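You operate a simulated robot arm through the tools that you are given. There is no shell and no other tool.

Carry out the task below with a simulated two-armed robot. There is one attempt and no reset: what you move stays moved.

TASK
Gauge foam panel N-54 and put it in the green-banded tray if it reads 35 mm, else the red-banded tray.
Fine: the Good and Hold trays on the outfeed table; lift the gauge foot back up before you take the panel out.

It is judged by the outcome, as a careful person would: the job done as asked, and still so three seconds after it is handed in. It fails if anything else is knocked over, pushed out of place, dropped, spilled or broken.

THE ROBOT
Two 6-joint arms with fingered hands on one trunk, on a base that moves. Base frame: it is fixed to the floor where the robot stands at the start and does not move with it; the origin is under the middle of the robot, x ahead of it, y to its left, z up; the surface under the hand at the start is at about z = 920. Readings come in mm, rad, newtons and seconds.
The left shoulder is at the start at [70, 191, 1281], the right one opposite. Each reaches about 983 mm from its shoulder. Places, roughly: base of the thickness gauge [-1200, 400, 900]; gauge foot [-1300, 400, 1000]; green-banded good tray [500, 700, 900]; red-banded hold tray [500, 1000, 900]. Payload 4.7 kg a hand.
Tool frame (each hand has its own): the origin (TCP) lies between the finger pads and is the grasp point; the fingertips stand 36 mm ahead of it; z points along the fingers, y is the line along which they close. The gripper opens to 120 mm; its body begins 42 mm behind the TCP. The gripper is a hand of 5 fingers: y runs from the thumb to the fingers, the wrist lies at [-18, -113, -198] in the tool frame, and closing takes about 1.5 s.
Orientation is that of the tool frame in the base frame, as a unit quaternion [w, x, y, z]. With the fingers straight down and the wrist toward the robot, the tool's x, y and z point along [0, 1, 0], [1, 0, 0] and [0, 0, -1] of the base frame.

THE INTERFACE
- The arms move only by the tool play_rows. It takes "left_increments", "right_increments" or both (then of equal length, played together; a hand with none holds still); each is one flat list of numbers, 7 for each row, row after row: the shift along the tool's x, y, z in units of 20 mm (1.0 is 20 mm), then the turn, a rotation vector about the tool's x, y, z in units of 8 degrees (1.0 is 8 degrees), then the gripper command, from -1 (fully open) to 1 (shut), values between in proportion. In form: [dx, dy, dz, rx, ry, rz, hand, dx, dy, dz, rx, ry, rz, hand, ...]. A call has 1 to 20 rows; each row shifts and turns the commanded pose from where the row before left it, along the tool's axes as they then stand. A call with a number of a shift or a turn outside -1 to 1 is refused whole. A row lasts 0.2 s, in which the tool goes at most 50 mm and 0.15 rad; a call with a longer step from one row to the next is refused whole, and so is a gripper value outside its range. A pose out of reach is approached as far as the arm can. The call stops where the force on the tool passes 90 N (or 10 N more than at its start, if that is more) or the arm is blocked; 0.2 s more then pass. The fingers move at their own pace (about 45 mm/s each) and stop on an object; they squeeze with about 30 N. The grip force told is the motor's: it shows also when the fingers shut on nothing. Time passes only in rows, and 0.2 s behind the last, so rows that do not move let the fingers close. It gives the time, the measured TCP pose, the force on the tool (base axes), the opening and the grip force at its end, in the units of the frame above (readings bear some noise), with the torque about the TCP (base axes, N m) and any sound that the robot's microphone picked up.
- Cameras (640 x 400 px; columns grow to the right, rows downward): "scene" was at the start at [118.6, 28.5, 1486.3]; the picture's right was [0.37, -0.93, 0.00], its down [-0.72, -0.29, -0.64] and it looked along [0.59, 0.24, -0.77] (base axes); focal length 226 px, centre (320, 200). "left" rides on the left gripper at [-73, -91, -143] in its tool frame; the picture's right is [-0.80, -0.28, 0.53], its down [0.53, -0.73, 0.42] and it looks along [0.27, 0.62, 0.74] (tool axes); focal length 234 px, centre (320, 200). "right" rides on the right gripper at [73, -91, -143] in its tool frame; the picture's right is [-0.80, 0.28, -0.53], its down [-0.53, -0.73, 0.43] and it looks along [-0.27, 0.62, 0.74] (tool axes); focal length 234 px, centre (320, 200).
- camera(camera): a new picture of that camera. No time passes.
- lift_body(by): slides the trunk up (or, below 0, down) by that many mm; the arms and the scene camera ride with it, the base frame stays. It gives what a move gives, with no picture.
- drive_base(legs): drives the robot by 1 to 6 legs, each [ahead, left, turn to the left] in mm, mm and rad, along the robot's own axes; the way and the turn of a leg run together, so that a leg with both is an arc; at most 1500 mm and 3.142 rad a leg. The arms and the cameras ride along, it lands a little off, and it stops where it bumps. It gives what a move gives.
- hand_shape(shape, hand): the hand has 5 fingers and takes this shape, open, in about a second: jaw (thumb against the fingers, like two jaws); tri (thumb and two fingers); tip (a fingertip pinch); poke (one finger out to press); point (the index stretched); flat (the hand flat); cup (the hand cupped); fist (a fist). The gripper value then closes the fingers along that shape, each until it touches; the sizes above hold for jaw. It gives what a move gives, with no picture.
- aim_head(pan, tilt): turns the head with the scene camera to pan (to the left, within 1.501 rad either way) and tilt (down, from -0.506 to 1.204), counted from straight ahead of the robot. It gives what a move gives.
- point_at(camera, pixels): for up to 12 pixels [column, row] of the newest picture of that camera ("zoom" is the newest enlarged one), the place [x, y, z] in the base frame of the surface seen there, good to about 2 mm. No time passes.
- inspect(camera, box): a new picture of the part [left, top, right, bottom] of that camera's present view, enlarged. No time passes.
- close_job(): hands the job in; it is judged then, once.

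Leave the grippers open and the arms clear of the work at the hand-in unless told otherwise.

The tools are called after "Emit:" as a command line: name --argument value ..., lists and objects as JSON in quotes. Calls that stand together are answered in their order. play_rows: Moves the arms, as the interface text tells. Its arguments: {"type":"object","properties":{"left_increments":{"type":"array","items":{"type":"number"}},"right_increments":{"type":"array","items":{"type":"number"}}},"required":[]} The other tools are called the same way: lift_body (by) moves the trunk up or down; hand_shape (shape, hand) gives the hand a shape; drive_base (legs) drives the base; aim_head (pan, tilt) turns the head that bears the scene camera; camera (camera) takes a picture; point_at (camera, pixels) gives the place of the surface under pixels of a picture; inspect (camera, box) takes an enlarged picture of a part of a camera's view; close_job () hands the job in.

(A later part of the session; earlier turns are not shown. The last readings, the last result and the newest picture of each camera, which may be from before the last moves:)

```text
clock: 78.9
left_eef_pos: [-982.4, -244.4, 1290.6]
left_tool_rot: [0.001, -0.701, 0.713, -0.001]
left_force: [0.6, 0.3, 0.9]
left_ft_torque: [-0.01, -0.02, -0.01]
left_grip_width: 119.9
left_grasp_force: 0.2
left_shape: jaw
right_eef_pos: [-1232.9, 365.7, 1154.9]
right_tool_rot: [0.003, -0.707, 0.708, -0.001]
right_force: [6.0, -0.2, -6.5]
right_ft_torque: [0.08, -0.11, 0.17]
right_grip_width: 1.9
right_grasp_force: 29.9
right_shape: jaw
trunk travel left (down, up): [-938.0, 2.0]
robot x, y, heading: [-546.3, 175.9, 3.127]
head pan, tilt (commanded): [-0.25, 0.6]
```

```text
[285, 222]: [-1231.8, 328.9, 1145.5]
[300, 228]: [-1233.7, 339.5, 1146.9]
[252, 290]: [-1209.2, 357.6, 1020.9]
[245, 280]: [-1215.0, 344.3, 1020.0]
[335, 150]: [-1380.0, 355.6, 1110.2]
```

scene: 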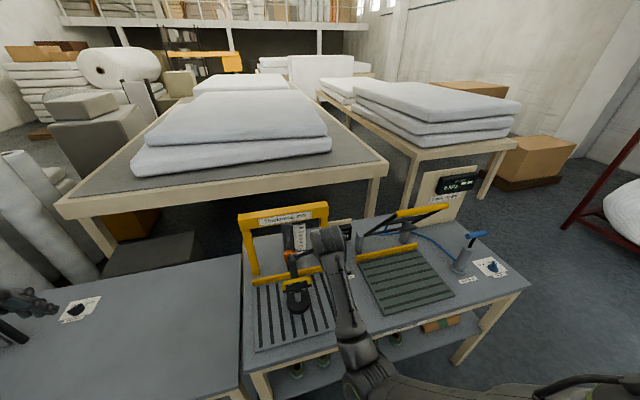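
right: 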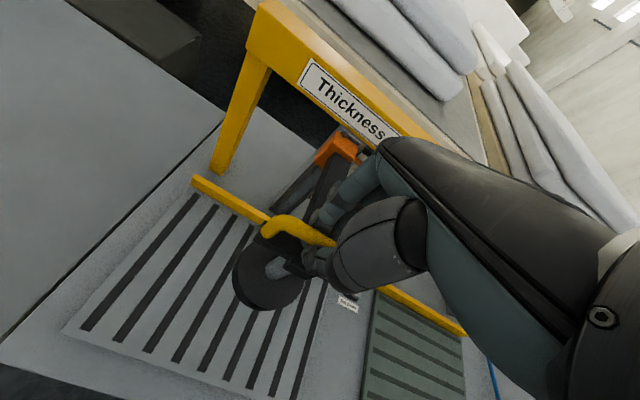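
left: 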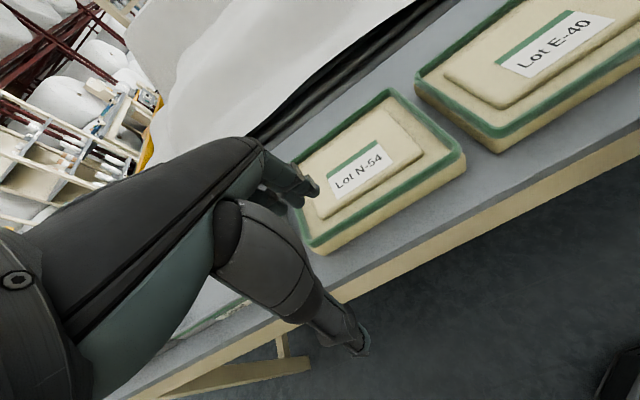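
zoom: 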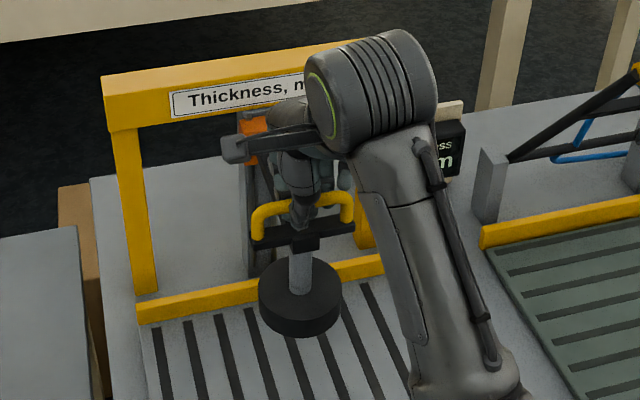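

Bar top is back at ≈1147 (was 1148). I nudge 4 mm up to feel for the top stop before releasing.

Emit:
play_rows --right_increments '[0, 0, -0.1, 0, 0, 0, 1, 0, 0, -0.1, 0, 0, 0, 1, 0, 0, 0, 0, 0, 0, 1]'

Emit:
camera --camera "right"

Emit:
point_at --camera "right" --pixels '[[285, 222], [300, 228], [252, 290], [245, 280]]'

```text
clock: 79.7
left_eef_pos: [-983.5, -242.3, 1290.7]
left_tool_rot: [0.002, -0.701, 0.713, -0.002]
left_force: [-0.2, -0.2, -0.4]
left_ft_torque: [0.01, 0.04, -0.02]
left_grip_width: 120.0
left_grasp_force: 0.1
left_shape: jaw
right_eef_pos: [-1233.7, 367.2, 1156.8]
right_tool_rot: [-0.005, 0.707, -0.707, 0.004]
right_force: [10.8, -4.9, -37.3]
right_ft_torque: [-0.22, -0.26, 0.15]
right_grip_width: 1.1
right_grasp_force: 30.3
right_shape: jaw
trunk travel left (down, up): [-938.0, 2.0]
robot x, y, heading: [-543.2, 178.4, 3.13]
head pan, tilt (commanded): [-0.25, 0.6]
```

```text
taken
```

right: 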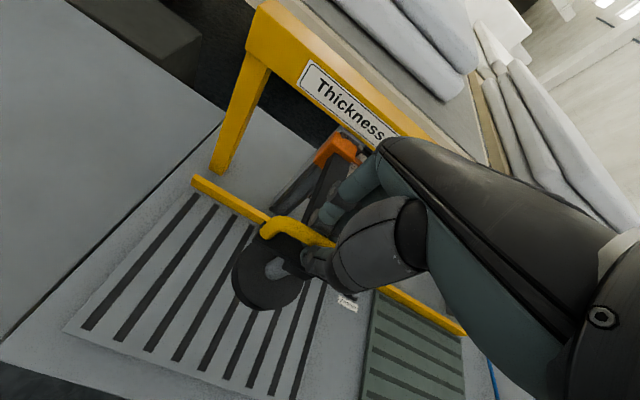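

```text
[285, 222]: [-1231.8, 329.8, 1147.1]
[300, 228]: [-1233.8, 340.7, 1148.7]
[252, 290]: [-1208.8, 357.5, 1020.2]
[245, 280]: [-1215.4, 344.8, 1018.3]
```

-37 N: top stop reached, bar at 1148 as at the start. I ease off 2 mm, open the hand and rise slightly, then check the foot stays up.

Emit:
play_rows --right_increments '[0, 0, 0.1, 0, 0, 0, 1, 0, 0, 0, 0, 0, 0, 0.5, 0, 0, 0, 0, 0, 0, 0, 0, 0, 0, 0, 0, 0, -0.5, 0, 0, 0, 0, 0, 0, -1, 0, 0, 0, 0, 0, 0, -1, 0, 0, 0, 0, 0, 0, -1, 0, 0, 0, 0, 0, 0, -1, 0, 0, 0, 0, 0, 0, -1, 0, 0, -0.5, 0, 0, 0, -1, 0, 0, -0.7, 0, 0, 0, -1, 0, 0, -0.9, 0, 0, 0, -1]'

Emit:
camera --camera "right"

```text
clock: 82.3
left_eef_pos: [-980.9, -243.1, 1292.0]
left_tool_rot: [0.0, -0.701, 0.713, -0.001]
left_force: [0.0, 0.0, -0.4]
left_ft_torque: [-0.02, 0.0, -0.03]
left_grip_width: 119.9
left_grasp_force: 0.2
left_shape: jaw
right_eef_pos: [-1230.1, 365.3, 1203.2]
right_tool_rot: [0.001, -0.707, 0.708, 0.001]
right_force: [-0.6, -0.2, 0.1]
right_ft_torque: [0.0, 0.04, 0.0]
right_grip_width: 119.7
right_grasp_force: 0.1
right_shape: jaw
trunk travel left (down, up): [-938.0, 2.0]
robot x, y, heading: [-547.5, 181.4, 3.127]
head pan, tilt (commanded): [-0.25, 0.6]
```

```text
taken
```

right: 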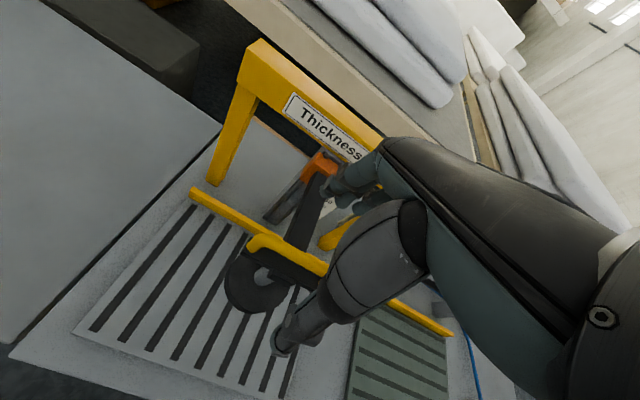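

The foot stays up at the top. Gauge checked (reads 0 on the bare plate). Now I go for the panel: back off 250 mm, turn right about half a turn (the same clear sweep as before).

Emit:
drive_base --legs '[[-250, 0, 0], [0, 0, -1.563], [0, 0, -1.563]]'

Emit:
aim_head --pan 0.2 --tilt 0.85

Emit:
camera --camera "scene"

```text
clock: 92.1
left_eef_pos: [135.5, 600.2, 1291.7]
left_tool_rot: [-0.001, 0.712, 0.702, -0.001]
left_force: [0.3, 0.3, -0.8]
left_ft_torque: [0.0, 0.03, -0.03]
left_grip_width: 119.7
left_grasp_force: 0.1
left_shape: jaw
right_eef_pos: [387.3, -7.9, 1201.9]
right_tool_rot: [0.002, 0.707, 0.707, -0.001]
right_force: [-0.7, 0.0, 0.0]
right_ft_torque: [-0.01, 0.0, -0.04]
right_grip_width: 119.6
right_grasp_force: 0.0
right_shape: jaw
trunk travel left (down, up): [-938.0, 2.0]
robot x, y, heading: [-298.0, 176.1, -0.012]
head pan, tilt (commanded): [-0.25, 0.6]
```

```text
clock: 93.0
left_eef_pos: [134.9, 599.7, 1292.1]
left_tool_rot: [-0.002, 0.712, 0.702, -0.001]
left_force: [0.1, 0.0, 0.0]
left_ft_torque: [0.01, -0.01, 0.0]
left_grip_width: 120.0
left_grasp_force: 0.0
left_shape: jaw
right_eef_pos: [386.3, -7.2, 1203.2]
right_tool_rot: [0.0, 0.707, 0.707, -0.001]
right_force: [-0.2, 0.9, 0.2]
right_ft_torque: [0.0, 0.02, 0.02]
right_grip_width: 119.6
right_grasp_force: 0.1
right_shape: jaw
trunk travel left (down, up): [-938.0, 2.0]
robot x, y, heading: [-305.2, 177.2, -0.012]
head pan, tilt (commanded): [0.201, 0.85]
```

```text
taken
```

scene: 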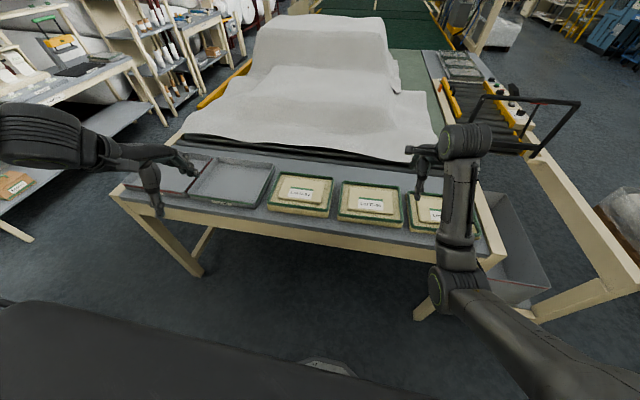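

All clear. I drive ahead 200 mm to the front table, slightly left, squaring the heading.

Emit:
drive_base --legs '[[0, 0, 0.012], [200, 20, 0]]'

Emit:
play_rows --left_increments '[-0.8, 0, 1, 0, 0, 0, -1, -0.8, 0, 1, 0, 0, 0, -1, -0.8, 0, 1, 0, 0, 0, -1, -0.8, 0, 1, 0, 0, 0, -1, -0.8, 0, 1, 0, 0, 0, -1, -0.8, 0, 1, 0, 0, 0, -1, -0.8, 0, 1, 0, 0, 0, -1, -0.8, 0, 1, 0, 0, 0, -1]'

Emit:
camera --camera "left"

```text
clock: 94.9
left_eef_pos: [322.9, 624.7, 1292.3]
left_tool_rot: [0.0, 0.71, 0.704, -0.001]
left_force: [-0.9, -0.3, 0.3]
left_ft_torque: [0.04, -0.04, 0.03]
left_grip_width: 120.0
left_grasp_force: 0.2
left_shape: jaw
right_eef_pos: [577.6, 16.5, 1204.3]
right_tool_rot: [0.002, 0.704, 0.71, 0.002]
right_force: [-1.4, -0.4, 0.7]
right_ft_torque: [0.0, -0.04, -0.01]
right_grip_width: 119.8
right_grasp_force: 0.0
right_shape: jaw
trunk travel left (down, up): [-938.0, 2.0]
robot x, y, heading: [-104.4, 198.6, -0.008]
head pan, tilt (commanded): [0.201, 0.85]
```

```text
clock: 96.7
left_eef_pos: [307.0, 613.2, 1190.6]
left_tool_rot: [0.001, 0.71, 0.704, -0.001]
left_force: [-0.5, -0.5, 0.5]
left_ft_torque: [0.0, 0.01, 0.0]
left_grip_width: 119.7
left_grasp_force: 0.1
left_shape: jaw
left hand out of reach, approached as far as the arm can: row 1, 2, 3, 4, 5, 6, 7, 8
right_eef_pos: [580.9, 17.3, 1202.6]
right_tool_rot: [0.001, 0.705, 0.71, -0.001]
right_force: [-0.2, 0.4, 0.1]
right_ft_torque: [0.04, 0.01, 0.03]
right_grip_width: 119.6
right_grasp_force: 0.0
right_shape: jaw
trunk travel left (down, up): [-938.0, 2.0]
robot x, y, heading: [-108.0, 198.8, -0.007]
head pan, tilt (commanded): [0.201, 0.85]
```

```text
taken
```

left: 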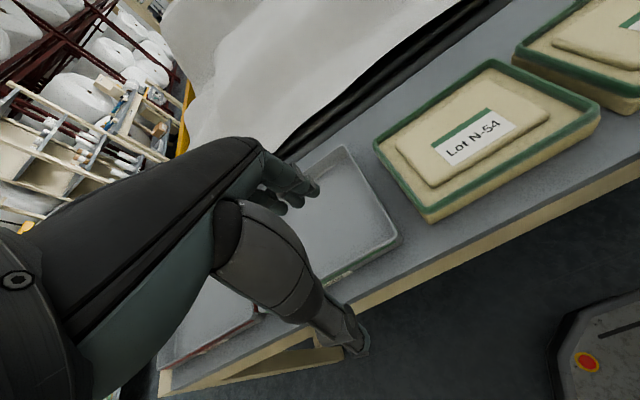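

The hand is now at (307,613,1190). I move it a bit forward and down, then right along -y to above N-54's near edge.

Emit:
play_rows --left_increments '[0, 0.8, 1, 0, 0, 0, -1, 0, 0.8, 1, 0, 0, 0, -1, 0, 0.8, 0.8, 0, 0, 0, -1, -0.9, 0.3, 0.1, 0, 0, 0, -1, -0.9, 0.3, 0.1, 0, 0, 0, -1, -0.9, 0, 0.1, 0, 0, 0, -1, -0.9, 0, 0.1, 0, 0, 0, -1, -0.9, 0, 0.1, 0, 0, 0, -1, -0.9, 0, 0.1, 0, 0, 0, -1, -0.9, 0, 0.1, 0, 0, 0, -1, -0.9, 0, 0.1, 0, 0, 0, -1, -0.9, 0, 0.1, 0, 0, 0, -1, -0.9, 0, 0.1, 0, 0, 0, -1]'

Emit:
camera --camera "left"

```text
clock: 99.5
left_eef_pos: [309.1, 611.6, 1193.9]
left_tool_rot: [0.0, 0.71, 0.704, -0.002]
left_force: [-0.9, 0.4, 0.0]
left_ft_torque: [-0.02, 0.0, 0.0]
left_grip_width: 119.6
left_grasp_force: 0.0
left_shape: jaw
left hand out of reach, approached as far as the arm can: row 1, 2, 3, 4, 5, 6, 7, 8, 9, 10, 11, 12, 13
right_eef_pos: [581.3, 16.4, 1201.7]
right_tool_rot: [0.0, 0.705, 0.709, -0.001]
right_force: [0.7, 0.8, 0.3]
right_ft_torque: [0.02, 0.04, 0.01]
right_grip_width: 119.4
right_grasp_force: 0.0
right_shape: jaw
trunk travel left (down, up): [-938.0, 2.0]
robot x, y, heading: [-102.3, 194.9, -0.005]
head pan, tilt (commanded): [0.201, 0.85]
```

```text
taken
```

left: 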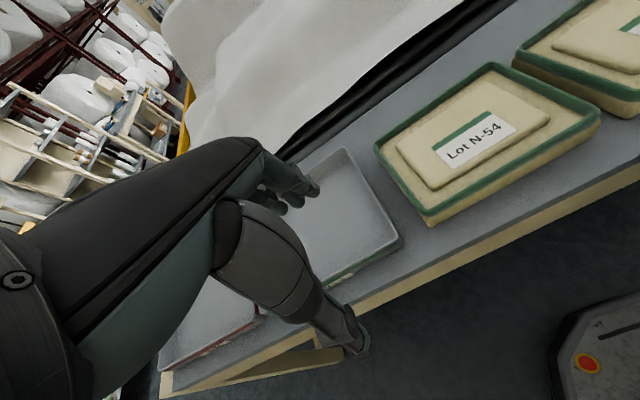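

The arm isn't following. I look at the left arm's posture with the scene camera.

Emit:
aim_head --pan 0.7 --tilt 0.85

Emit:
camera --camera "scene"

```text
clock: 100.4
left_eef_pos: [308.9, 610.8, 1194.3]
left_tool_rot: [0.0, 0.71, 0.704, -0.002]
left_force: [-1.0, 0.1, -0.2]
left_ft_torque: [-0.01, -0.01, -0.02]
left_grip_width: 119.9
left_grasp_force: 0.1
left_shape: jaw
right_eef_pos: [580.8, 17.5, 1201.0]
right_tool_rot: [0.0, 0.704, 0.71, 0.0]
right_force: [-0.7, 0.6, 0.1]
right_ft_torque: [0.03, -0.03, -0.01]
right_grip_width: 119.5
right_grasp_force: 0.2
right_shape: jaw
trunk travel left (down, up): [-938.0, 2.0]
robot x, y, heading: [-107.9, 196.2, -0.005]
head pan, tilt (commanded): [0.7, 0.85]
```

```text
taken
```

scene: 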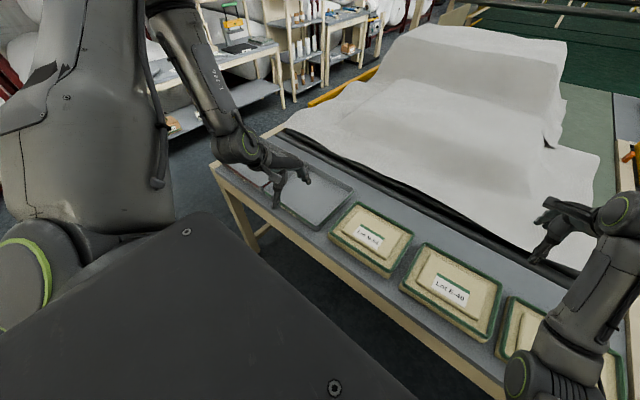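

The left arm is folded elbow-up, which limits it; the right arm's posture is proven. I'll do the carrying with the right arm: drive back 185 mm and left 380 mm so the right shoulder lines up with N-54.

Emit:
drive_base --legs '[[-185, 0, 0.005], [0, 380, 0]]'

Emit:
aim_head --pan -0.2 --tilt 0.85

Emit:
camera --camera "scene"

Emit:
camera --camera "right"

```text
clock: 104.0
left_eef_pos: [124.0, 986.3, 1194.5]
left_tool_rot: [-0.001, 0.71, 0.704, -0.001]
left_force: [0.4, 0.4, 0.3]
left_ft_torque: [0.05, 0.01, 0.0]
left_grip_width: 120.0
left_grasp_force: 0.0
left_shape: jaw
right_eef_pos: [396.2, 390.3, 1201.6]
right_tool_rot: [0.001, 0.704, 0.71, -0.001]
right_force: [1.1, -0.3, 0.5]
right_ft_torque: [0.04, 0.0, 0.01]
right_grip_width: 119.8
right_grasp_force: 0.1
right_shape: jaw
trunk travel left (down, up): [-938.0, 2.0]
robot x, y, heading: [-288.4, 571.6, -0.003]
head pan, tilt (commanded): [0.7, 0.85]
```

```text
clock: 105.2
left_eef_pos: [125.0, 987.8, 1194.3]
left_tool_rot: [-0.001, 0.71, 0.704, -0.002]
left_force: [-0.1, 0.6, 0.7]
left_ft_torque: [-0.02, 0.01, 0.01]
left_grip_width: 120.0
left_grasp_force: 0.0
left_shape: jaw
right_eef_pos: [396.1, 393.3, 1201.4]
right_tool_rot: [0.001, 0.704, 0.71, -0.001]
right_force: [-0.4, -0.1, 0.2]
right_ft_torque: [0.02, -0.01, -0.03]
right_grip_width: 119.6
right_grasp_force: 0.2
right_shape: jaw
trunk travel left (down, up): [-938.0, 2.0]
robot x, y, heading: [-289.2, 570.2, -0.005]
head pan, tilt (commanded): [-0.201, 0.85]
```

```text
taken
```

scene: 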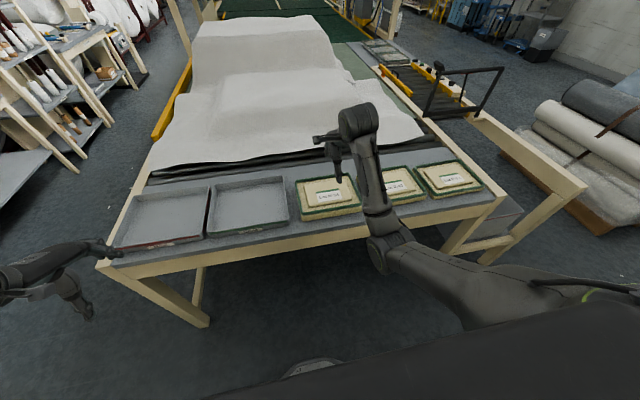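

```text
taken
```

right: 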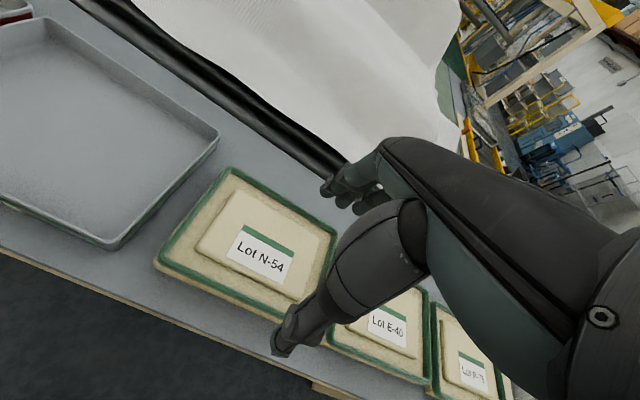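

Right hand now stands above N-54's near edge region. I measure the near side in detail from the right camera.

Emit:
inspect --camera "right" --box '[145, 160, 345, 330]'

Emit:
point_at --camera "zoom" --pixels '[[178, 245], [195, 255], [210, 262], [222, 265], [235, 270], [250, 278], [160, 240], [270, 40], [260, 85], [265, 70], [590, 200], [560, 195]]'

```text
2.35 times, centred on (245, 245) of right
```

zoom: 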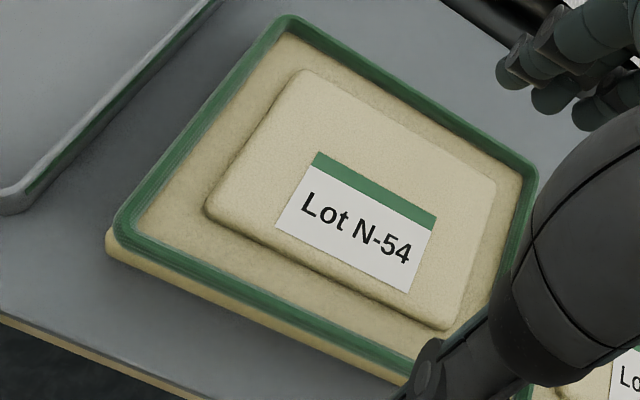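

```text
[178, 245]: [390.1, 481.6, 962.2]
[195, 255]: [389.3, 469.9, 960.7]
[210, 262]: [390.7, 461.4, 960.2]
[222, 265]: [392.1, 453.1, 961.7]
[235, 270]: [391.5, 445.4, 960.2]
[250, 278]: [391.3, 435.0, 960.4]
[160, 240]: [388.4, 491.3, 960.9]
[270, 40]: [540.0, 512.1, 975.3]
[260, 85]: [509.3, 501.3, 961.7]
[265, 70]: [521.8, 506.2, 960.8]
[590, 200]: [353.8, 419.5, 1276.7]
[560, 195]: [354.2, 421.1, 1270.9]
```

I sample a line across the near side: rim → ledge → plateau, around y≈400–440.

Emit:
point_at --camera "zoom" --pixels '[[262, 310], [265, 302], [268, 294], [271, 286], [274, 278], [277, 270], [280, 262], [283, 254], [286, 246], [290, 238], [258, 318], [254, 326]]'

```text
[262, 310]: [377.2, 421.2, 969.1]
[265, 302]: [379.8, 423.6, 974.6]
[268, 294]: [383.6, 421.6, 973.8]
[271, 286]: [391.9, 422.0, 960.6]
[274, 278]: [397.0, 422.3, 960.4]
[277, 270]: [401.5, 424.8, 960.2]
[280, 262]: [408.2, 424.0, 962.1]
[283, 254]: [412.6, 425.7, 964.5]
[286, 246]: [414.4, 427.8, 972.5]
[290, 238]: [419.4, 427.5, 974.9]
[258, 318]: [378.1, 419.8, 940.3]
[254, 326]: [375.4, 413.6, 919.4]
```

Near side: outer face x≈377, rim 377–387 (top 974.5), ledge 387–411 at z≈960.5, plateau from 412. I'll pinch the near rim with fingers inside on the ledge and thumb outside. First I set the hand to a ~20 mm gap in the air and check where the tips are.

Emit:
play_rows --right_increments '[0, 0, 0, 0, 0, 0, 0.6, 0, 0, 0, 0, 0, 0, 0.6, 0, 0, 0, 0, 0, 0, 0.6, 0, 0, 0, 0, 0, 0, 0.6, 0, 0, 0, 0, 0, 0, 0.6, 0, 0, 0, 0, 0, 0, 0.6, 0, 0, 0, 0, 0, 0, 0.6, 0, 0, 0, 0, 0, 0, 0.6]'

Emit:
inspect --camera "right" --box '[220, 130, 440, 370]'

```text
clock: 107.0
left_eef_pos: [124.4, 988.7, 1194.3]
left_tool_rot: [0.0, 0.71, 0.704, -0.002]
left_force: [0.5, 0.1, 0.4]
left_ft_torque: [-0.01, -0.01, -0.04]
left_grip_width: 119.5
left_grasp_force: 0.0
left_shape: jaw
right_eef_pos: [396.2, 394.8, 1201.4]
right_tool_rot: [0.001, 0.704, 0.71, -0.002]
right_force: [0.6, -0.2, 0.7]
right_ft_torque: [-0.01, -0.04, 0.03]
right_grip_width: 24.2
right_grasp_force: 0.0
right_shape: jaw
trunk travel left (down, up): [-938.0, 2.0]
robot x, y, heading: [-289.7, 570.7, -0.003]
head pan, tilt (commanded): [-0.201, 0.85]
```

```text
1.67 times, centred on (330, 250) of right
```

zoom: 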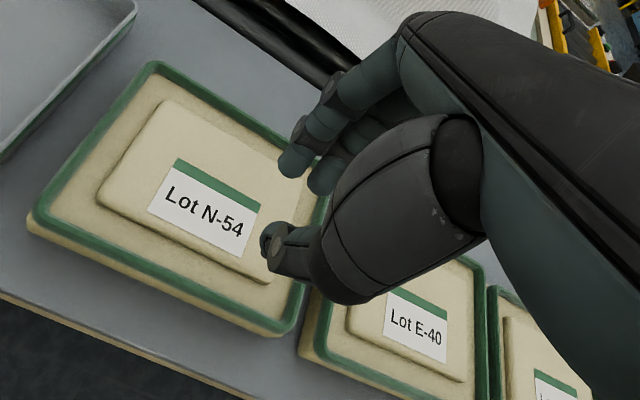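

Gap 24 mm. I measure the tip positions: fingers at zoom (290,165), (322,185) and thumb at (270,245).

Emit:
point_at --camera "zoom" --pixels '[[285, 165], [292, 175], [300, 160], [318, 188], [330, 170], [268, 240], [272, 262], [285, 255], [300, 240], [325, 105], [345, 90], [385, 60]]'

```text
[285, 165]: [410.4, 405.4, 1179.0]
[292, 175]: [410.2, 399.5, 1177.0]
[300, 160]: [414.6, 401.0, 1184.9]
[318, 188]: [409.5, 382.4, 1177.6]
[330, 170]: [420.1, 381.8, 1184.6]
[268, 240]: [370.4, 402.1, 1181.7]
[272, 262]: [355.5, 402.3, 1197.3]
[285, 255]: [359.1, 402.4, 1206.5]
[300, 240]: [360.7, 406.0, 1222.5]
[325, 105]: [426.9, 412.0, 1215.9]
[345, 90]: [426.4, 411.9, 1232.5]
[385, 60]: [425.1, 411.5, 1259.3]
```

Finger inner faces sit ~12 mm ahead of the TCP, thumb centred on it, tips ~34 mm below. I lower the hand to just above the near rim: TCP to about (379, 389, 1030), gap ~22 mm.

Emit:
play_rows --right_increments '[-0.033, -0.094, 0.95, 0, 0, 0, 0.62, -0.033, -0.094, 0.95, 0, 0, 0, 0.62, -0.033, -0.094, 0.95, 0, 0, 0, 0.62, -0.033, -0.094, 0.95, 0, 0, 0, 0.62, -0.033, -0.094, 0.95, 0, 0, 0, 0.62, -0.033, -0.094, 0.95, 0, 0, 0, 0.62, -0.033, -0.094, 0.95, 0, 0, 0, 0.62, -0.033, -0.094, 0.95, 0, 0, 0, 0.62, -0.033, -0.094, 0.95, 0, 0, 0, 0.62]'

Emit:
camera --camera "right"

Emit:
inspect --camera "right" --box '[220, 130, 440, 370]'

```text
clock: 109.0
left_eef_pos: [122.8, 988.5, 1194.2]
left_tool_rot: [-0.001, 0.71, 0.705, -0.002]
left_force: [0.0, 0.3, 0.5]
left_ft_torque: [0.02, -0.03, 0.0]
left_grip_width: 120.1
left_grasp_force: 0.1
left_shape: jaw
right_eef_pos: [378.5, 385.3, 1030.9]
right_tool_rot: [0.002, 0.704, 0.71, 0.0]
right_force: [-0.2, 0.2, -0.3]
right_ft_torque: [0.02, -0.03, -0.05]
right_grip_width: 23.0
right_grasp_force: 0.0
right_shape: jaw
trunk travel left (down, up): [-938.0, 2.0]
robot x, y, heading: [-289.7, 573.7, -0.004]
head pan, tilt (commanded): [-0.201, 0.85]
```

```text
taken
```

right: 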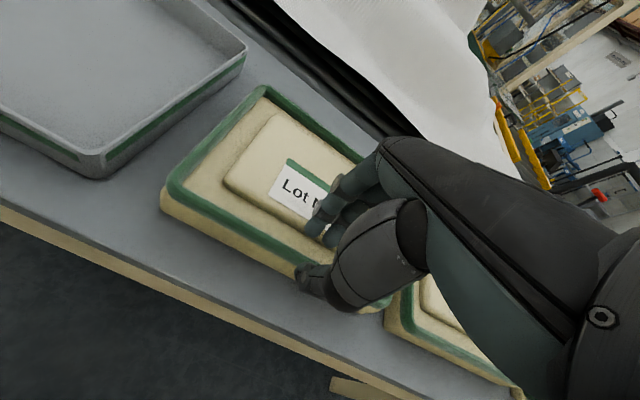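

```text
1.67 times, centred on (330, 250) of right
```

zoom: 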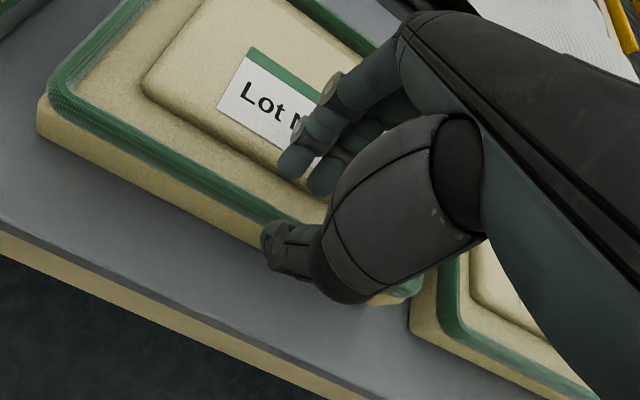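

I measure tips versus rim here once more.

Emit:
point_at --camera "zoom" --pixels '[[285, 162], [292, 175], [318, 190], [322, 185], [268, 240], [275, 268], [262, 232], [250, 215], [240, 195], [262, 190], [270, 175], [240, 220]]'

```text
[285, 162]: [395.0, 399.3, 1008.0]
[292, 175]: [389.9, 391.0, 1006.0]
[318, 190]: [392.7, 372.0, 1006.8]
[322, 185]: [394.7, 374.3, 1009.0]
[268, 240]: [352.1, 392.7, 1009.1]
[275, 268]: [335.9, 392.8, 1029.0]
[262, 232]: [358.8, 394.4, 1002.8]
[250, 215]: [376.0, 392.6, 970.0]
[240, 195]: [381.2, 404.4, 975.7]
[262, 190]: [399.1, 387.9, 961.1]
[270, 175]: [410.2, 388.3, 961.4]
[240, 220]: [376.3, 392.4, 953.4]
```

Finger inner faces at x≈390, rim's inner edge at 387 and plateau from 411: they fit in the ledge gap. I descend 34 mm slowly.

Emit:
play_rows --right_increments '[0, 0, 0.5, 0, 0, 0, 0.62, 0, 0, 0.5, 0, 0, 0, 0.62, 0, 0, 0.4, 0, 0, 0, 0.62, 0, 0, 0.3, 0, 0, 0, 0.62]'

Emit:
inspect --camera "right" --box '[220, 130, 440, 370]'

Emit:
inspect --camera "scene" --box '[270, 140, 430, 260]'

```text
clock: 110.0
left_eef_pos: [122.1, 988.4, 1196.1]
left_tool_rot: [0.0, 0.71, 0.704, -0.002]
left_force: [-0.5, -0.1, -0.7]
left_ft_torque: [0.01, -0.03, -0.01]
left_grip_width: 119.8
left_grasp_force: 0.2
left_shape: jaw
right_eef_pos: [378.2, 387.9, 999.4]
right_tool_rot: [0.003, 0.704, 0.71, 0.001]
right_force: [-1.1, -0.4, 9.6]
right_ft_torque: [-0.13, -0.27, 0.03]
right_grip_width: 23.1
right_grasp_force: 0.1
right_shape: jaw
trunk travel left (down, up): [-938.0, 2.0]
robot x, y, heading: [-291.7, 573.6, -0.007]
head pan, tilt (commanded): [-0.201, 0.85]
```

```text
1.67 times, centred on (330, 250) of right
```

zoom: 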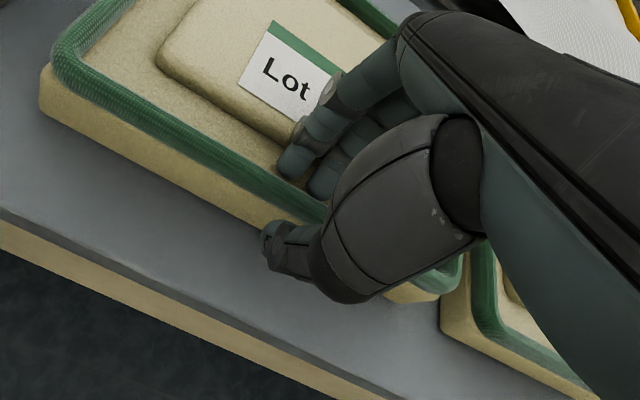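

```text
3.33 times, centred on (350, 200) of scene
```

zoom: 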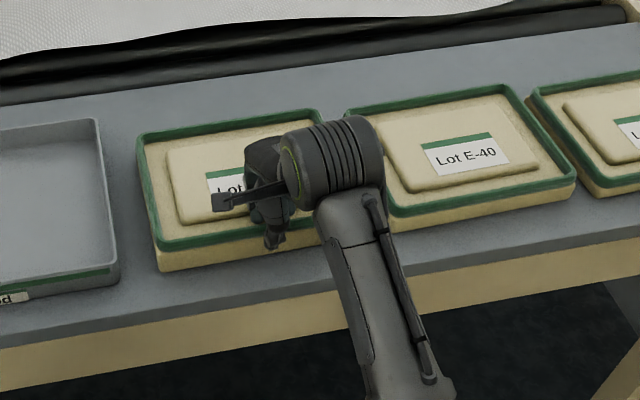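

9.6 N: fingertips are on the ledge, inside the rim. I rise 2 mm and close the pinch on the rim.

Emit:
play_rows --right_increments '[0, 0, -0.1, 0, 0, 0, 0.65, 0, 0, 0, 0, 0, 0, 0.8, 0, 0, 0, 0, 0, 0, 1, 0, 0, 0, 0, 0, 0, 1, 0, 0, 0, 0, 0, 0, 1, 0, 0, 0, 0, 0, 0, 1, 0, 0, 0, 0, 0, 0, 1]'

Emit:
inspect --camera "right" --box '[220, 130, 440, 370]'

```text
clock: 111.6
left_eef_pos: [122.8, 988.7, 1194.1]
left_tool_rot: [0.0, 0.71, 0.704, -0.002]
left_force: [-0.9, -0.2, -1.4]
left_ft_torque: [-0.01, -0.01, 0.01]
left_grip_width: 120.0
left_grasp_force: 0.1
left_shape: jaw
right_eef_pos: [379.4, 386.0, 999.2]
right_tool_rot: [0.002, 0.705, 0.709, -0.001]
right_force: [1.3, 0.8, 6.2]
right_ft_torque: [-0.1, -0.33, 0.13]
right_grip_width: 9.0
right_grasp_force: 29.8
right_shape: jaw
trunk travel left (down, up): [-938.0, 2.0]
robot x, y, heading: [-291.8, 574.1, -0.004]
head pan, tilt (commanded): [-0.201, 0.85]
```

```text
1.67 times, centred on (330, 250) of right
```

zoom: 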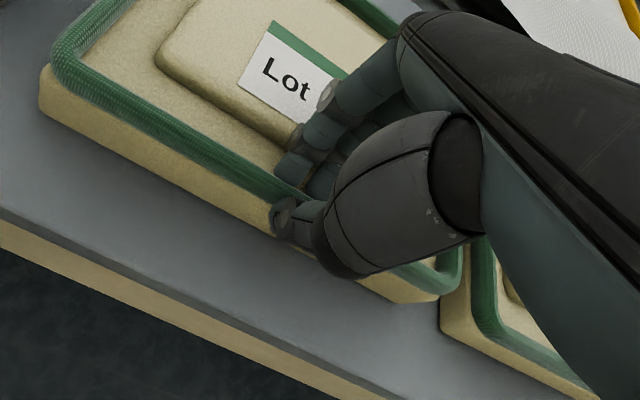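

The pinch holds the rim (width 9.0 mm, 29.8 N). I lift 15 mm slowly as a test.

Emit:
play_rows --right_increments '[0, 0, -0.2, 0, 0, 0, 1, 0, 0, -0.2, 0, 0, 0, 1, 0, 0, -0.2, 0, 0, 0, 1, 0, 0, -0.2, 0, 0, 0, 1, 0, 0, 0, 0, 0, 0, 1]'

Emit:
camera --camera "right"

Emit:
inspect --camera "scene" --box '[270, 140, 430, 260]'

```text
clock: 112.8
left_eef_pos: [124.1, 989.3, 1195.1]
left_tool_rot: [-0.001, 0.71, 0.704, -0.001]
left_force: [0.6, 0.6, -0.7]
left_ft_torque: [0.04, -0.02, -0.02]
left_grip_width: 119.7
left_grasp_force: 0.1
left_shape: jaw
right_eef_pos: [379.7, 386.5, 1014.8]
right_tool_rot: [0.001, 0.705, 0.709, -0.001]
right_force: [-0.7, 0.1, -0.6]
right_ft_torque: [-0.04, 0.06, 0.03]
right_grip_width: 9.0
right_grasp_force: 29.8
right_shape: jaw
trunk travel left (down, up): [-938.0, 2.0]
robot x, y, heading: [-287.7, 571.7, -0.004]
head pan, tilt (commanded): [-0.201, 0.85]
```

```text
taken
```

right: 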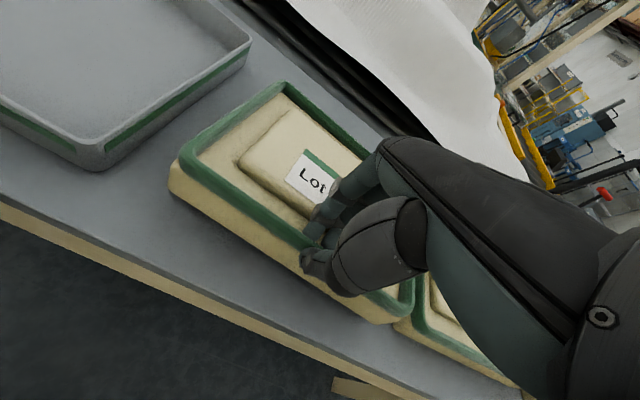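

```text
3.33 times, centred on (350, 200) of scene
```

zoom: 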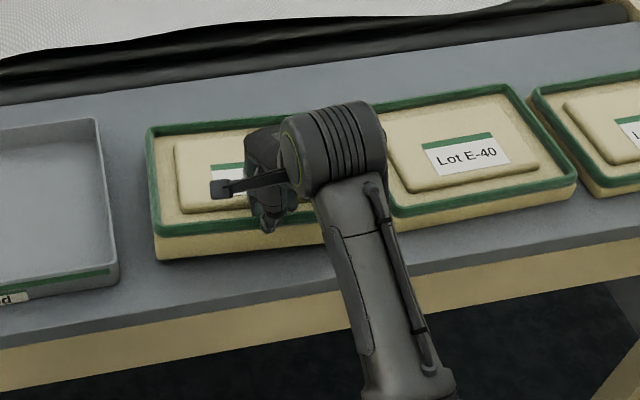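

The near edge came up. I measure rim heights at the far and near corners to see whether it hangs level.

Emit:
point_at --camera "right" --pixels '[[283, 86], [330, 118], [182, 155], [230, 195], [225, 115], [270, 150], [400, 305], [300, 240]]'

```text
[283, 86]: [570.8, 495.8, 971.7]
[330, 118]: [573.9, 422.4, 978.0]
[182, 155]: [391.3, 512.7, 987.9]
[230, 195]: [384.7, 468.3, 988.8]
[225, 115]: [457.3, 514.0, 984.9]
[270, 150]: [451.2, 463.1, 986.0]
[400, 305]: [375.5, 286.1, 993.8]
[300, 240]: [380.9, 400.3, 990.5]
```

Near edge rose 15 mm, far edge about 0–3 mm. I lift 30 mm more to see if it hangs freely.

Emit:
play_rows --right_increments '[0, 0, -0.3, 0, 0, 0, 1, 0, 0, -0.3, 0, 0, 0, 1, 0, 0, -0.3, 0, 0, 0, 1, 0, 0, -0.3, 0, 0, 0, 1, 0, 0, -0.3, 0, 0, 0, 1, 0, 0, 0, 0, 0, 0, 1]'

Emit:
camera --camera "right"

Emit:
point_at --camera "right" --pixels '[[290, 84], [330, 112], [190, 155], [240, 195], [230, 115], [275, 150], [400, 305], [300, 240]]'

```text
clock: 114.2
left_eef_pos: [124.8, 988.9, 1193.9]
left_tool_rot: [-0.001, 0.711, 0.704, -0.001]
left_force: [-0.1, -0.1, -0.2]
left_ft_torque: [0.02, 0.03, -0.04]
left_grip_width: 119.8
left_grasp_force: 0.1
left_shape: jaw
right_eef_pos: [379.9, 386.1, 1044.2]
right_tool_rot: [0.001, 0.705, 0.71, -0.001]
right_force: [0.9, -0.1, -0.1]
right_ft_torque: [0.0, 0.09, -0.01]
right_grip_width: 8.9
right_grasp_force: 29.7
right_shape: jaw
trunk travel left (down, up): [-938.0, 2.0]
robot x, y, heading: [-294.5, 574.8, -0.003]
head pan, tilt (commanded): [-0.201, 0.85]
```

```text
taken
```

right: 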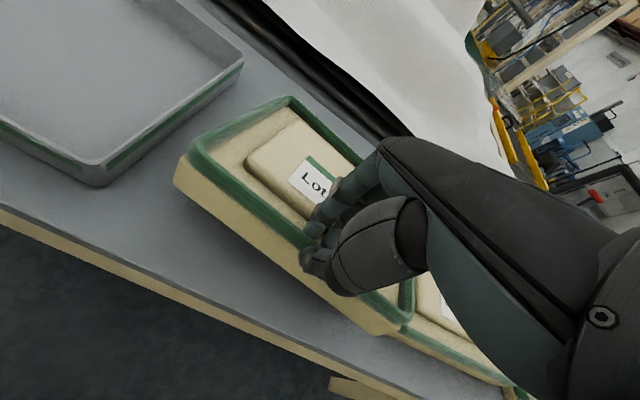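

```text
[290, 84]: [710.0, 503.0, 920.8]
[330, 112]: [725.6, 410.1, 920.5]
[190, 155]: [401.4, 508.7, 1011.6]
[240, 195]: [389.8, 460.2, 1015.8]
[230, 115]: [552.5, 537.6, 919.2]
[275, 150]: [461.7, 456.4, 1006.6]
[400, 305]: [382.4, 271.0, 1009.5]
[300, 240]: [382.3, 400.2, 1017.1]
```

I sample the far rim at its new pixels.

Emit:
point_at --camera "right" --pixels '[[288, 102], [340, 142], [325, 130], [270, 107], [230, 128], [310, 150], [290, 140], [350, 155]]'

Emit:
inspect --camera "scene" --box '[250, 120, 450, 270]'

```text
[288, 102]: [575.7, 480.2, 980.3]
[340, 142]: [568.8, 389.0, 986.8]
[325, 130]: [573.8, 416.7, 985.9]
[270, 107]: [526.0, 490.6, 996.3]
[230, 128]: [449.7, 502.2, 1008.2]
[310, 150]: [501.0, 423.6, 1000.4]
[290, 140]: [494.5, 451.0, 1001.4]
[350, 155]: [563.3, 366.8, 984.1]
```

```text
2.67 times, centred on (350, 195) of scene
```

zoom: 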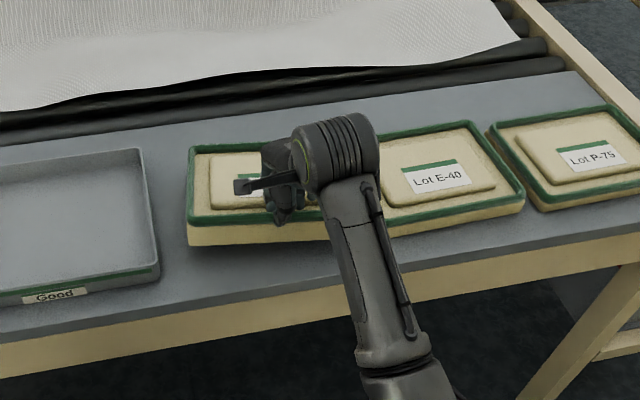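

It hangs with about 10° droop, far edge ≈10 mm clear of the table. I wait a second to see whether the droop grows.

Emit:
play_rows --right_increments '[0, 0, 0, 0, 0, 0, 1, 0, 0, 0, 0, 0, 0, 1, 0, 0, 0, 0, 0, 0, 1, 0, 0, 0, 0, 0, 0, 1, 0, 0, 0, 0, 0, 0, 1, 0, 0, 0, 0, 0, 0, 1]'

Emit:
camera --camera "right"

Emit:
point_at --camera "right" --pixels '[[288, 102], [340, 142], [325, 130], [270, 107], [230, 128], [310, 150], [240, 195], [300, 240]]'

```text
clock: 115.6
left_eef_pos: [124.0, 987.9, 1195.4]
left_tool_rot: [0.0, 0.71, 0.704, -0.002]
left_force: [0.0, -0.8, -0.5]
left_ft_torque: [0.01, 0.01, 0.02]
left_grip_width: 119.8
left_grasp_force: 0.0
left_shape: jaw
right_eef_pos: [380.4, 386.3, 1043.3]
right_tool_rot: [0.001, 0.704, 0.71, -0.001]
right_force: [-0.2, -0.5, -1.6]
right_ft_torque: [-0.01, 0.11, -0.02]
right_grip_width: 9.2
right_grasp_force: 30.0
right_shape: jaw
trunk travel left (down, up): [-938.0, 2.0]
robot x, y, heading: [-290.8, 571.6, -0.007]
head pan, tilt (commanded): [-0.201, 0.85]
```

```text
taken
```

right: 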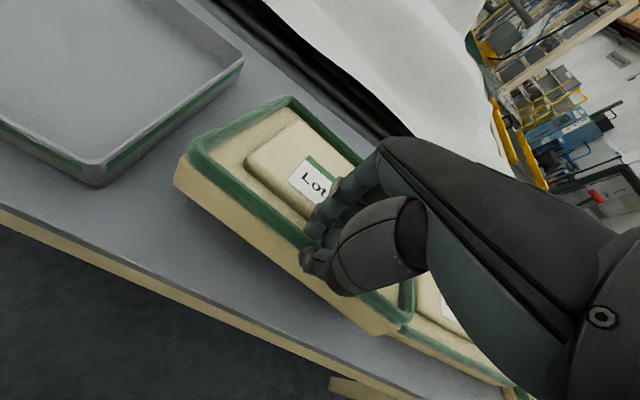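

```text
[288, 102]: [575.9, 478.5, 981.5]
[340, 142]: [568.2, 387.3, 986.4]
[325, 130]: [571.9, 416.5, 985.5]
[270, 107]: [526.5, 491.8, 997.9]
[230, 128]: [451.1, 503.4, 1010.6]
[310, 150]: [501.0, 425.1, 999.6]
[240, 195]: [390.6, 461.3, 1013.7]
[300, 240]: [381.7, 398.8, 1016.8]
```

Stable: no slip (torque ≈0.11 N·m, so the panel weighs only ~110 g). I lift 100 mm and then pitch the hand up ~10° to level the panel.

Emit:
play_rows --right_increments '[0, 0, -0.6, 0, 0, 0, 1, 0, 0, -0.8, 0, 0, 0, 1, 0, 0, -0.8, 0, 0, 0, 1, 0, 0, -0.8, 0, 0, 0, 1, 0, 0, -0.8, 0, 0, 0, 1, 0, 0, -0.8, 0, 0, 0, 1, 0, 0, -0.4, 0, 0, 0, 1, 0, 0, 0, -0.4, 0, 0, 1, 0, 0, 0, -0.4, 0, 0, 1, 0, 0, 0, -0.4, 0, 0, 1]'

Emit:
camera --camera "right"

Emit:
camera --camera "scene"

```text
clock: 117.8
left_eef_pos: [123.4, 988.9, 1193.9]
left_tool_rot: [-0.001, 0.71, 0.704, -0.002]
left_force: [0.2, -0.5, -0.4]
left_ft_torque: [0.03, 0.0, 0.01]
left_grip_width: 120.0
left_grasp_force: 0.0
left_shape: jaw
right_eef_pos: [379.1, 386.3, 1145.4]
right_tool_rot: [0.061, 0.702, 0.707, 0.059]
right_force: [-0.2, 0.6, -0.6]
right_ft_torque: [0.01, 0.08, 0.0]
right_grip_width: 9.1
right_grasp_force: 29.7
right_shape: jaw
trunk travel left (down, up): [-938.0, 2.0]
robot x, y, heading: [-293.1, 571.1, -0.002]
head pan, tilt (commanded): [-0.201, 0.85]
```

```text
taken
```

right: 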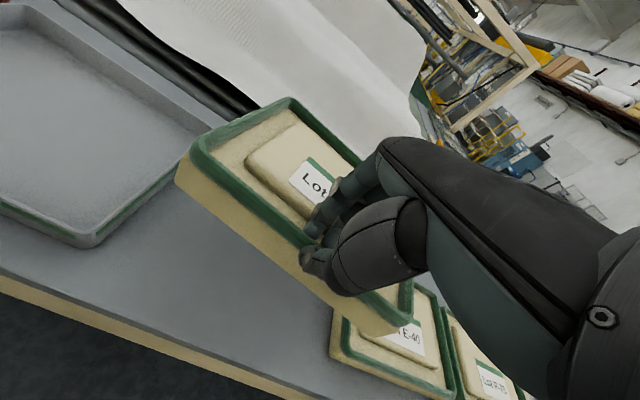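

```text
taken
```

scene: 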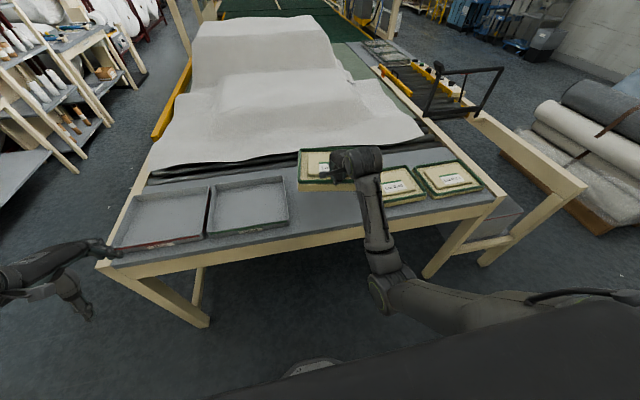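

I check the panel's level and its corners now.

Emit:
point_at --camera "right" --pixels '[[288, 102], [340, 142], [270, 107], [230, 128], [310, 150], [240, 195], [300, 240], [192, 160], [395, 320], [400, 295]]'

```text
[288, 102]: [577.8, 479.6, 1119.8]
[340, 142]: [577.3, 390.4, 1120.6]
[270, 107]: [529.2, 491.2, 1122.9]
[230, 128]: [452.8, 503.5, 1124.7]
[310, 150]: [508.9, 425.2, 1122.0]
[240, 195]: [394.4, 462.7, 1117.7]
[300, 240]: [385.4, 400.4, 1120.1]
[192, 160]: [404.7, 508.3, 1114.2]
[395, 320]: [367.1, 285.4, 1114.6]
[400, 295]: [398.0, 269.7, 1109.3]
```

The panel is level (rim ≈1120 all round, bottom ≈1065). I move the base to a roomy spot (ahead 70, right 170) and make the half turn to the left in gentle legs.

Emit:
drive_base --legs '[[70, -170, 0], [0, 0, 0.8], [0, 0, 0.8], [0, 0, 0.8], [0, 0, 0.74]]'

Emit:
camera --camera "right"

Emit:
aim_head --pan -0.25 --tilt 0.6

Emit:
camera --camera "scene"

```text
clock: 127.9
left_eef_pos: [-642.9, -1.4, 1195.3]
left_tool_rot: [0.001, -0.696, 0.718, 0.0]
left_force: [0.7, -0.5, 0.8]
left_ft_torque: [0.02, 0.02, -0.02]
left_grip_width: 120.0
left_grasp_force: 0.1
left_shape: jaw
right_eef_pos: [-885.6, 607.4, 1143.4]
right_tool_rot: [-0.057, -0.7, 0.71, 0.061]
right_force: [-0.4, -0.5, -0.6]
right_ft_torque: [-0.03, -0.11, 0.03]
right_grip_width: 9.1
right_grasp_force: 30.2
right_shape: jaw
trunk travel left (down, up): [-938.0, 2.0]
robot x, y, heading: [-221.3, 406.3, 3.114]
head pan, tilt (commanded): [-0.201, 0.85]
```

```text
taken
```

right: 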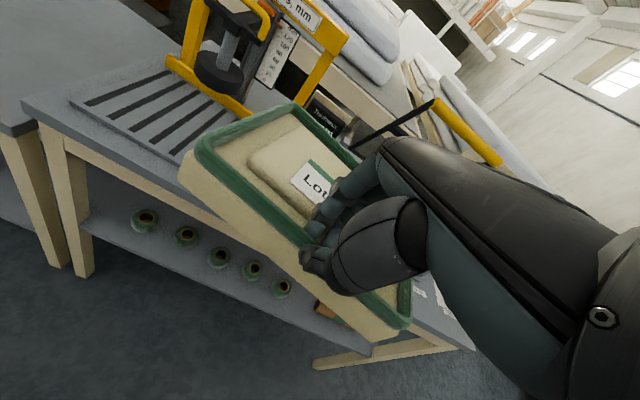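

```text
clock: 128.6
left_eef_pos: [-643.6, -1.1, 1195.7]
left_tool_rot: [0.002, -0.696, 0.718, -0.001]
left_force: [-0.5, -0.8, -0.1]
left_ft_torque: [0.02, 0.02, -0.02]
left_grip_width: 119.8
left_grasp_force: 0.1
left_shape: jaw
right_eef_pos: [-886.6, 606.7, 1144.8]
right_tool_rot: [-0.057, -0.7, 0.709, 0.061]
right_force: [-1.9, -0.2, -0.3]
right_ft_torque: [0.01, -0.1, -0.01]
right_grip_width: 8.7
right_grasp_force: 30.0
right_shape: jaw
trunk travel left (down, up): [-938.0, 2.0]
robot x, y, heading: [-223.5, 407.3, 3.11]
head pan, tilt (commanded): [-0.25, 0.6]
```

```text
taken
```

scene: 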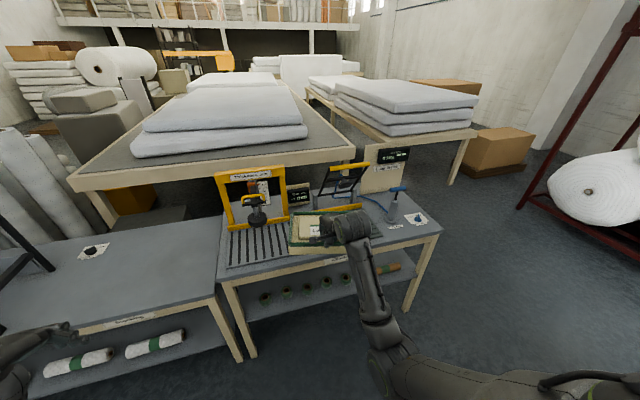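

Panel is steady in the hand. I square the heading and shift left 237 mm and ahead 60 mm, so that the panel lines up with the gauge (y≈370) but still stands off in front of the foot.

Emit:
drive_base --legs '[[0, 0, 0.03], [60, 237, 0]]'

Emit:
camera --camera "right"

Emit:
camera --camera "scene"

```text
clock: 130.8
left_eef_pos: [-687.9, -250.6, 1196.7]
left_tool_rot: [-0.001, 0.708, -0.706, 0.001]
left_force: [-1.4, -0.2, -0.2]
left_ft_torque: [-0.02, 0.0, -0.06]
left_grip_width: 120.0
left_grasp_force: 0.1
left_shape: jaw
right_eef_pos: [-951.8, 349.8, 1144.0]
right_tool_rot: [0.06, 0.712, -0.697, -0.059]
right_force: [-0.1, 0.7, -0.2]
right_ft_torque: [-0.05, -0.04, 0.01]
right_grip_width: 8.8
right_grasp_force: 29.8
right_shape: jaw
trunk travel left (down, up): [-938.0, 2.0]
robot x, y, heading: [-278.2, 170.4, -3.131]
head pan, tilt (commanded): [-0.25, 0.6]
```

```text
taken
```

right: 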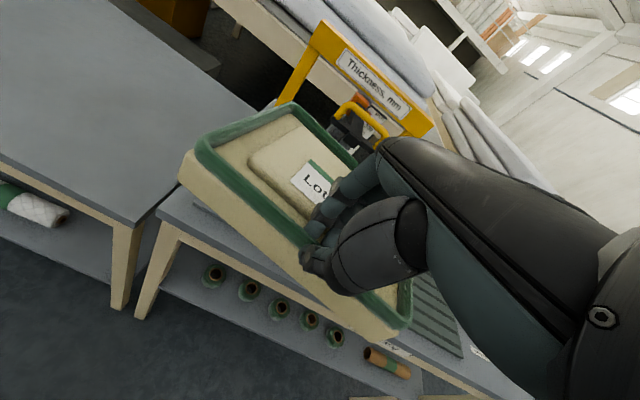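

```text
taken
```

scene: 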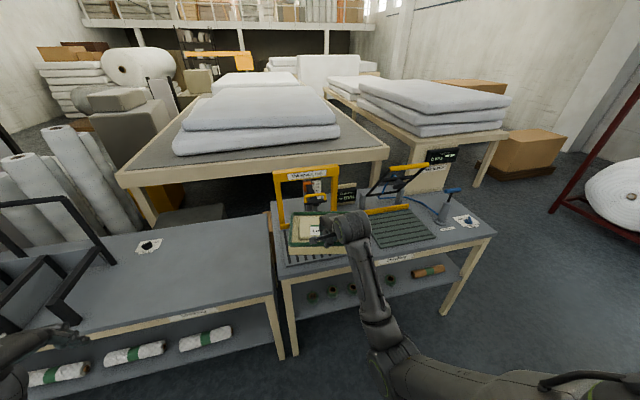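

TCP is at (-952, 350, 1144). I lower the panel 178 mm (in the tilted tool axes), shifting 20 mm right and trimming the yaw ~1°, so its bottom is about 25 mm above plate level, still in front of the foot.

Emit:
play_rows --right_increments '[-0.11, -0.166, 0.976, 0, 0, 0, 1, -0.11, -0.166, 0.976, 0, 0, 0, 1, -0.11, -0.166, 0.976, 0, 0, 0, 1, -0.11, -0.166, 0.976, 0, 0, 0, 1, -0.11, -0.166, 0.976, 0, 0, 0, 1, -0.11, -0.166, 0.976, 0, 0, 0, 1, -0.11, -0.166, 0.976, 0, 0, 0, 1, -0.11, -0.166, 0.976, 0, 0, 0.08, 1, -0.11, -0.166, 0.976, 0, 0, 0.07, 1]'

Emit:
camera --camera "right"

Emit:
inspect --camera "scene" --box '[250, 160, 410, 290]'

```text
clock: 132.8
left_eef_pos: [-689.6, -252.4, 1195.5]
left_tool_rot: [-0.002, 0.709, -0.706, 0.0]
left_force: [-0.4, -0.3, -0.3]
left_ft_torque: [0.01, -0.01, 0.02]
left_grip_width: 119.9
left_grasp_force: 0.2
left_shape: jaw
right_eef_pos: [-949.0, 369.1, 965.9]
right_tool_rot: [-0.059, -0.704, 0.706, 0.06]
right_force: [0.6, 0.2, 0.3]
right_ft_torque: [-0.03, -0.08, -0.02]
right_grip_width: 8.9
right_grasp_force: 29.8
right_shape: jaw
trunk travel left (down, up): [-938.0, 2.0]
robot x, y, heading: [-276.4, 166.8, -3.134]
head pan, tilt (commanded): [-0.25, 0.6]
```

```text
taken
```

right: 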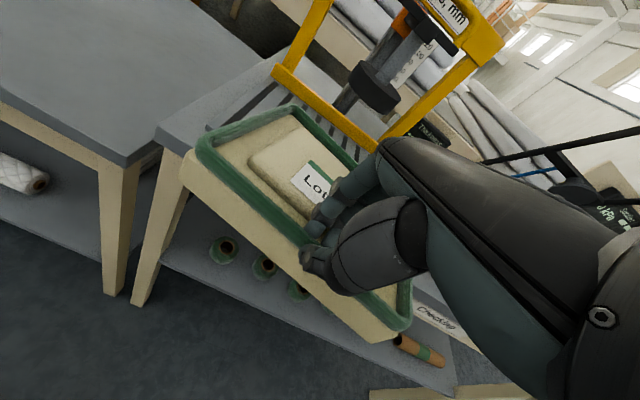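

```text
3.08 times, centred on (330, 225) of scene
```

zoom: 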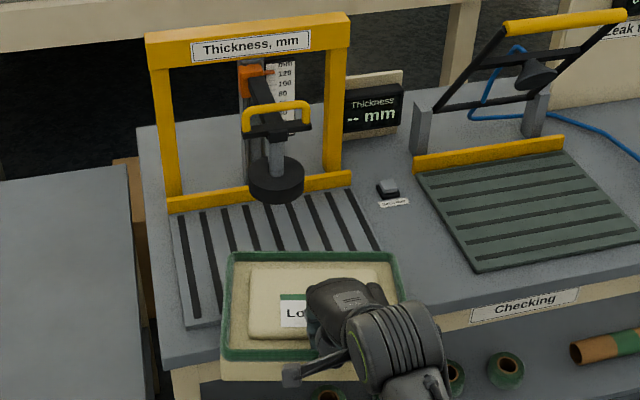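

I measure the panel's corners and the foot in this view to get the alignment right.

Emit:
point_at --camera "zoom" --pixels '[[232, 256], [390, 256], [226, 352], [300, 270], [260, 190], [275, 195], [300, 185], [250, 180], [185, 215], [340, 190], [195, 320], [370, 245]]'

```text
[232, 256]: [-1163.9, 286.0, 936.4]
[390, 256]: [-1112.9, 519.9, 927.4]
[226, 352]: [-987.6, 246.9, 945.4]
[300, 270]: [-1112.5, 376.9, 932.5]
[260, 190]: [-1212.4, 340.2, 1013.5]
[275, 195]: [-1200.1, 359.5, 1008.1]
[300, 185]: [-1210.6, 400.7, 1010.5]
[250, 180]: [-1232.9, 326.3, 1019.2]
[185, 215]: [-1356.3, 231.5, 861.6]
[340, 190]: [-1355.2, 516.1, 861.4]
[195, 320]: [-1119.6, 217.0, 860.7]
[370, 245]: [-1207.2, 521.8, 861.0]
```

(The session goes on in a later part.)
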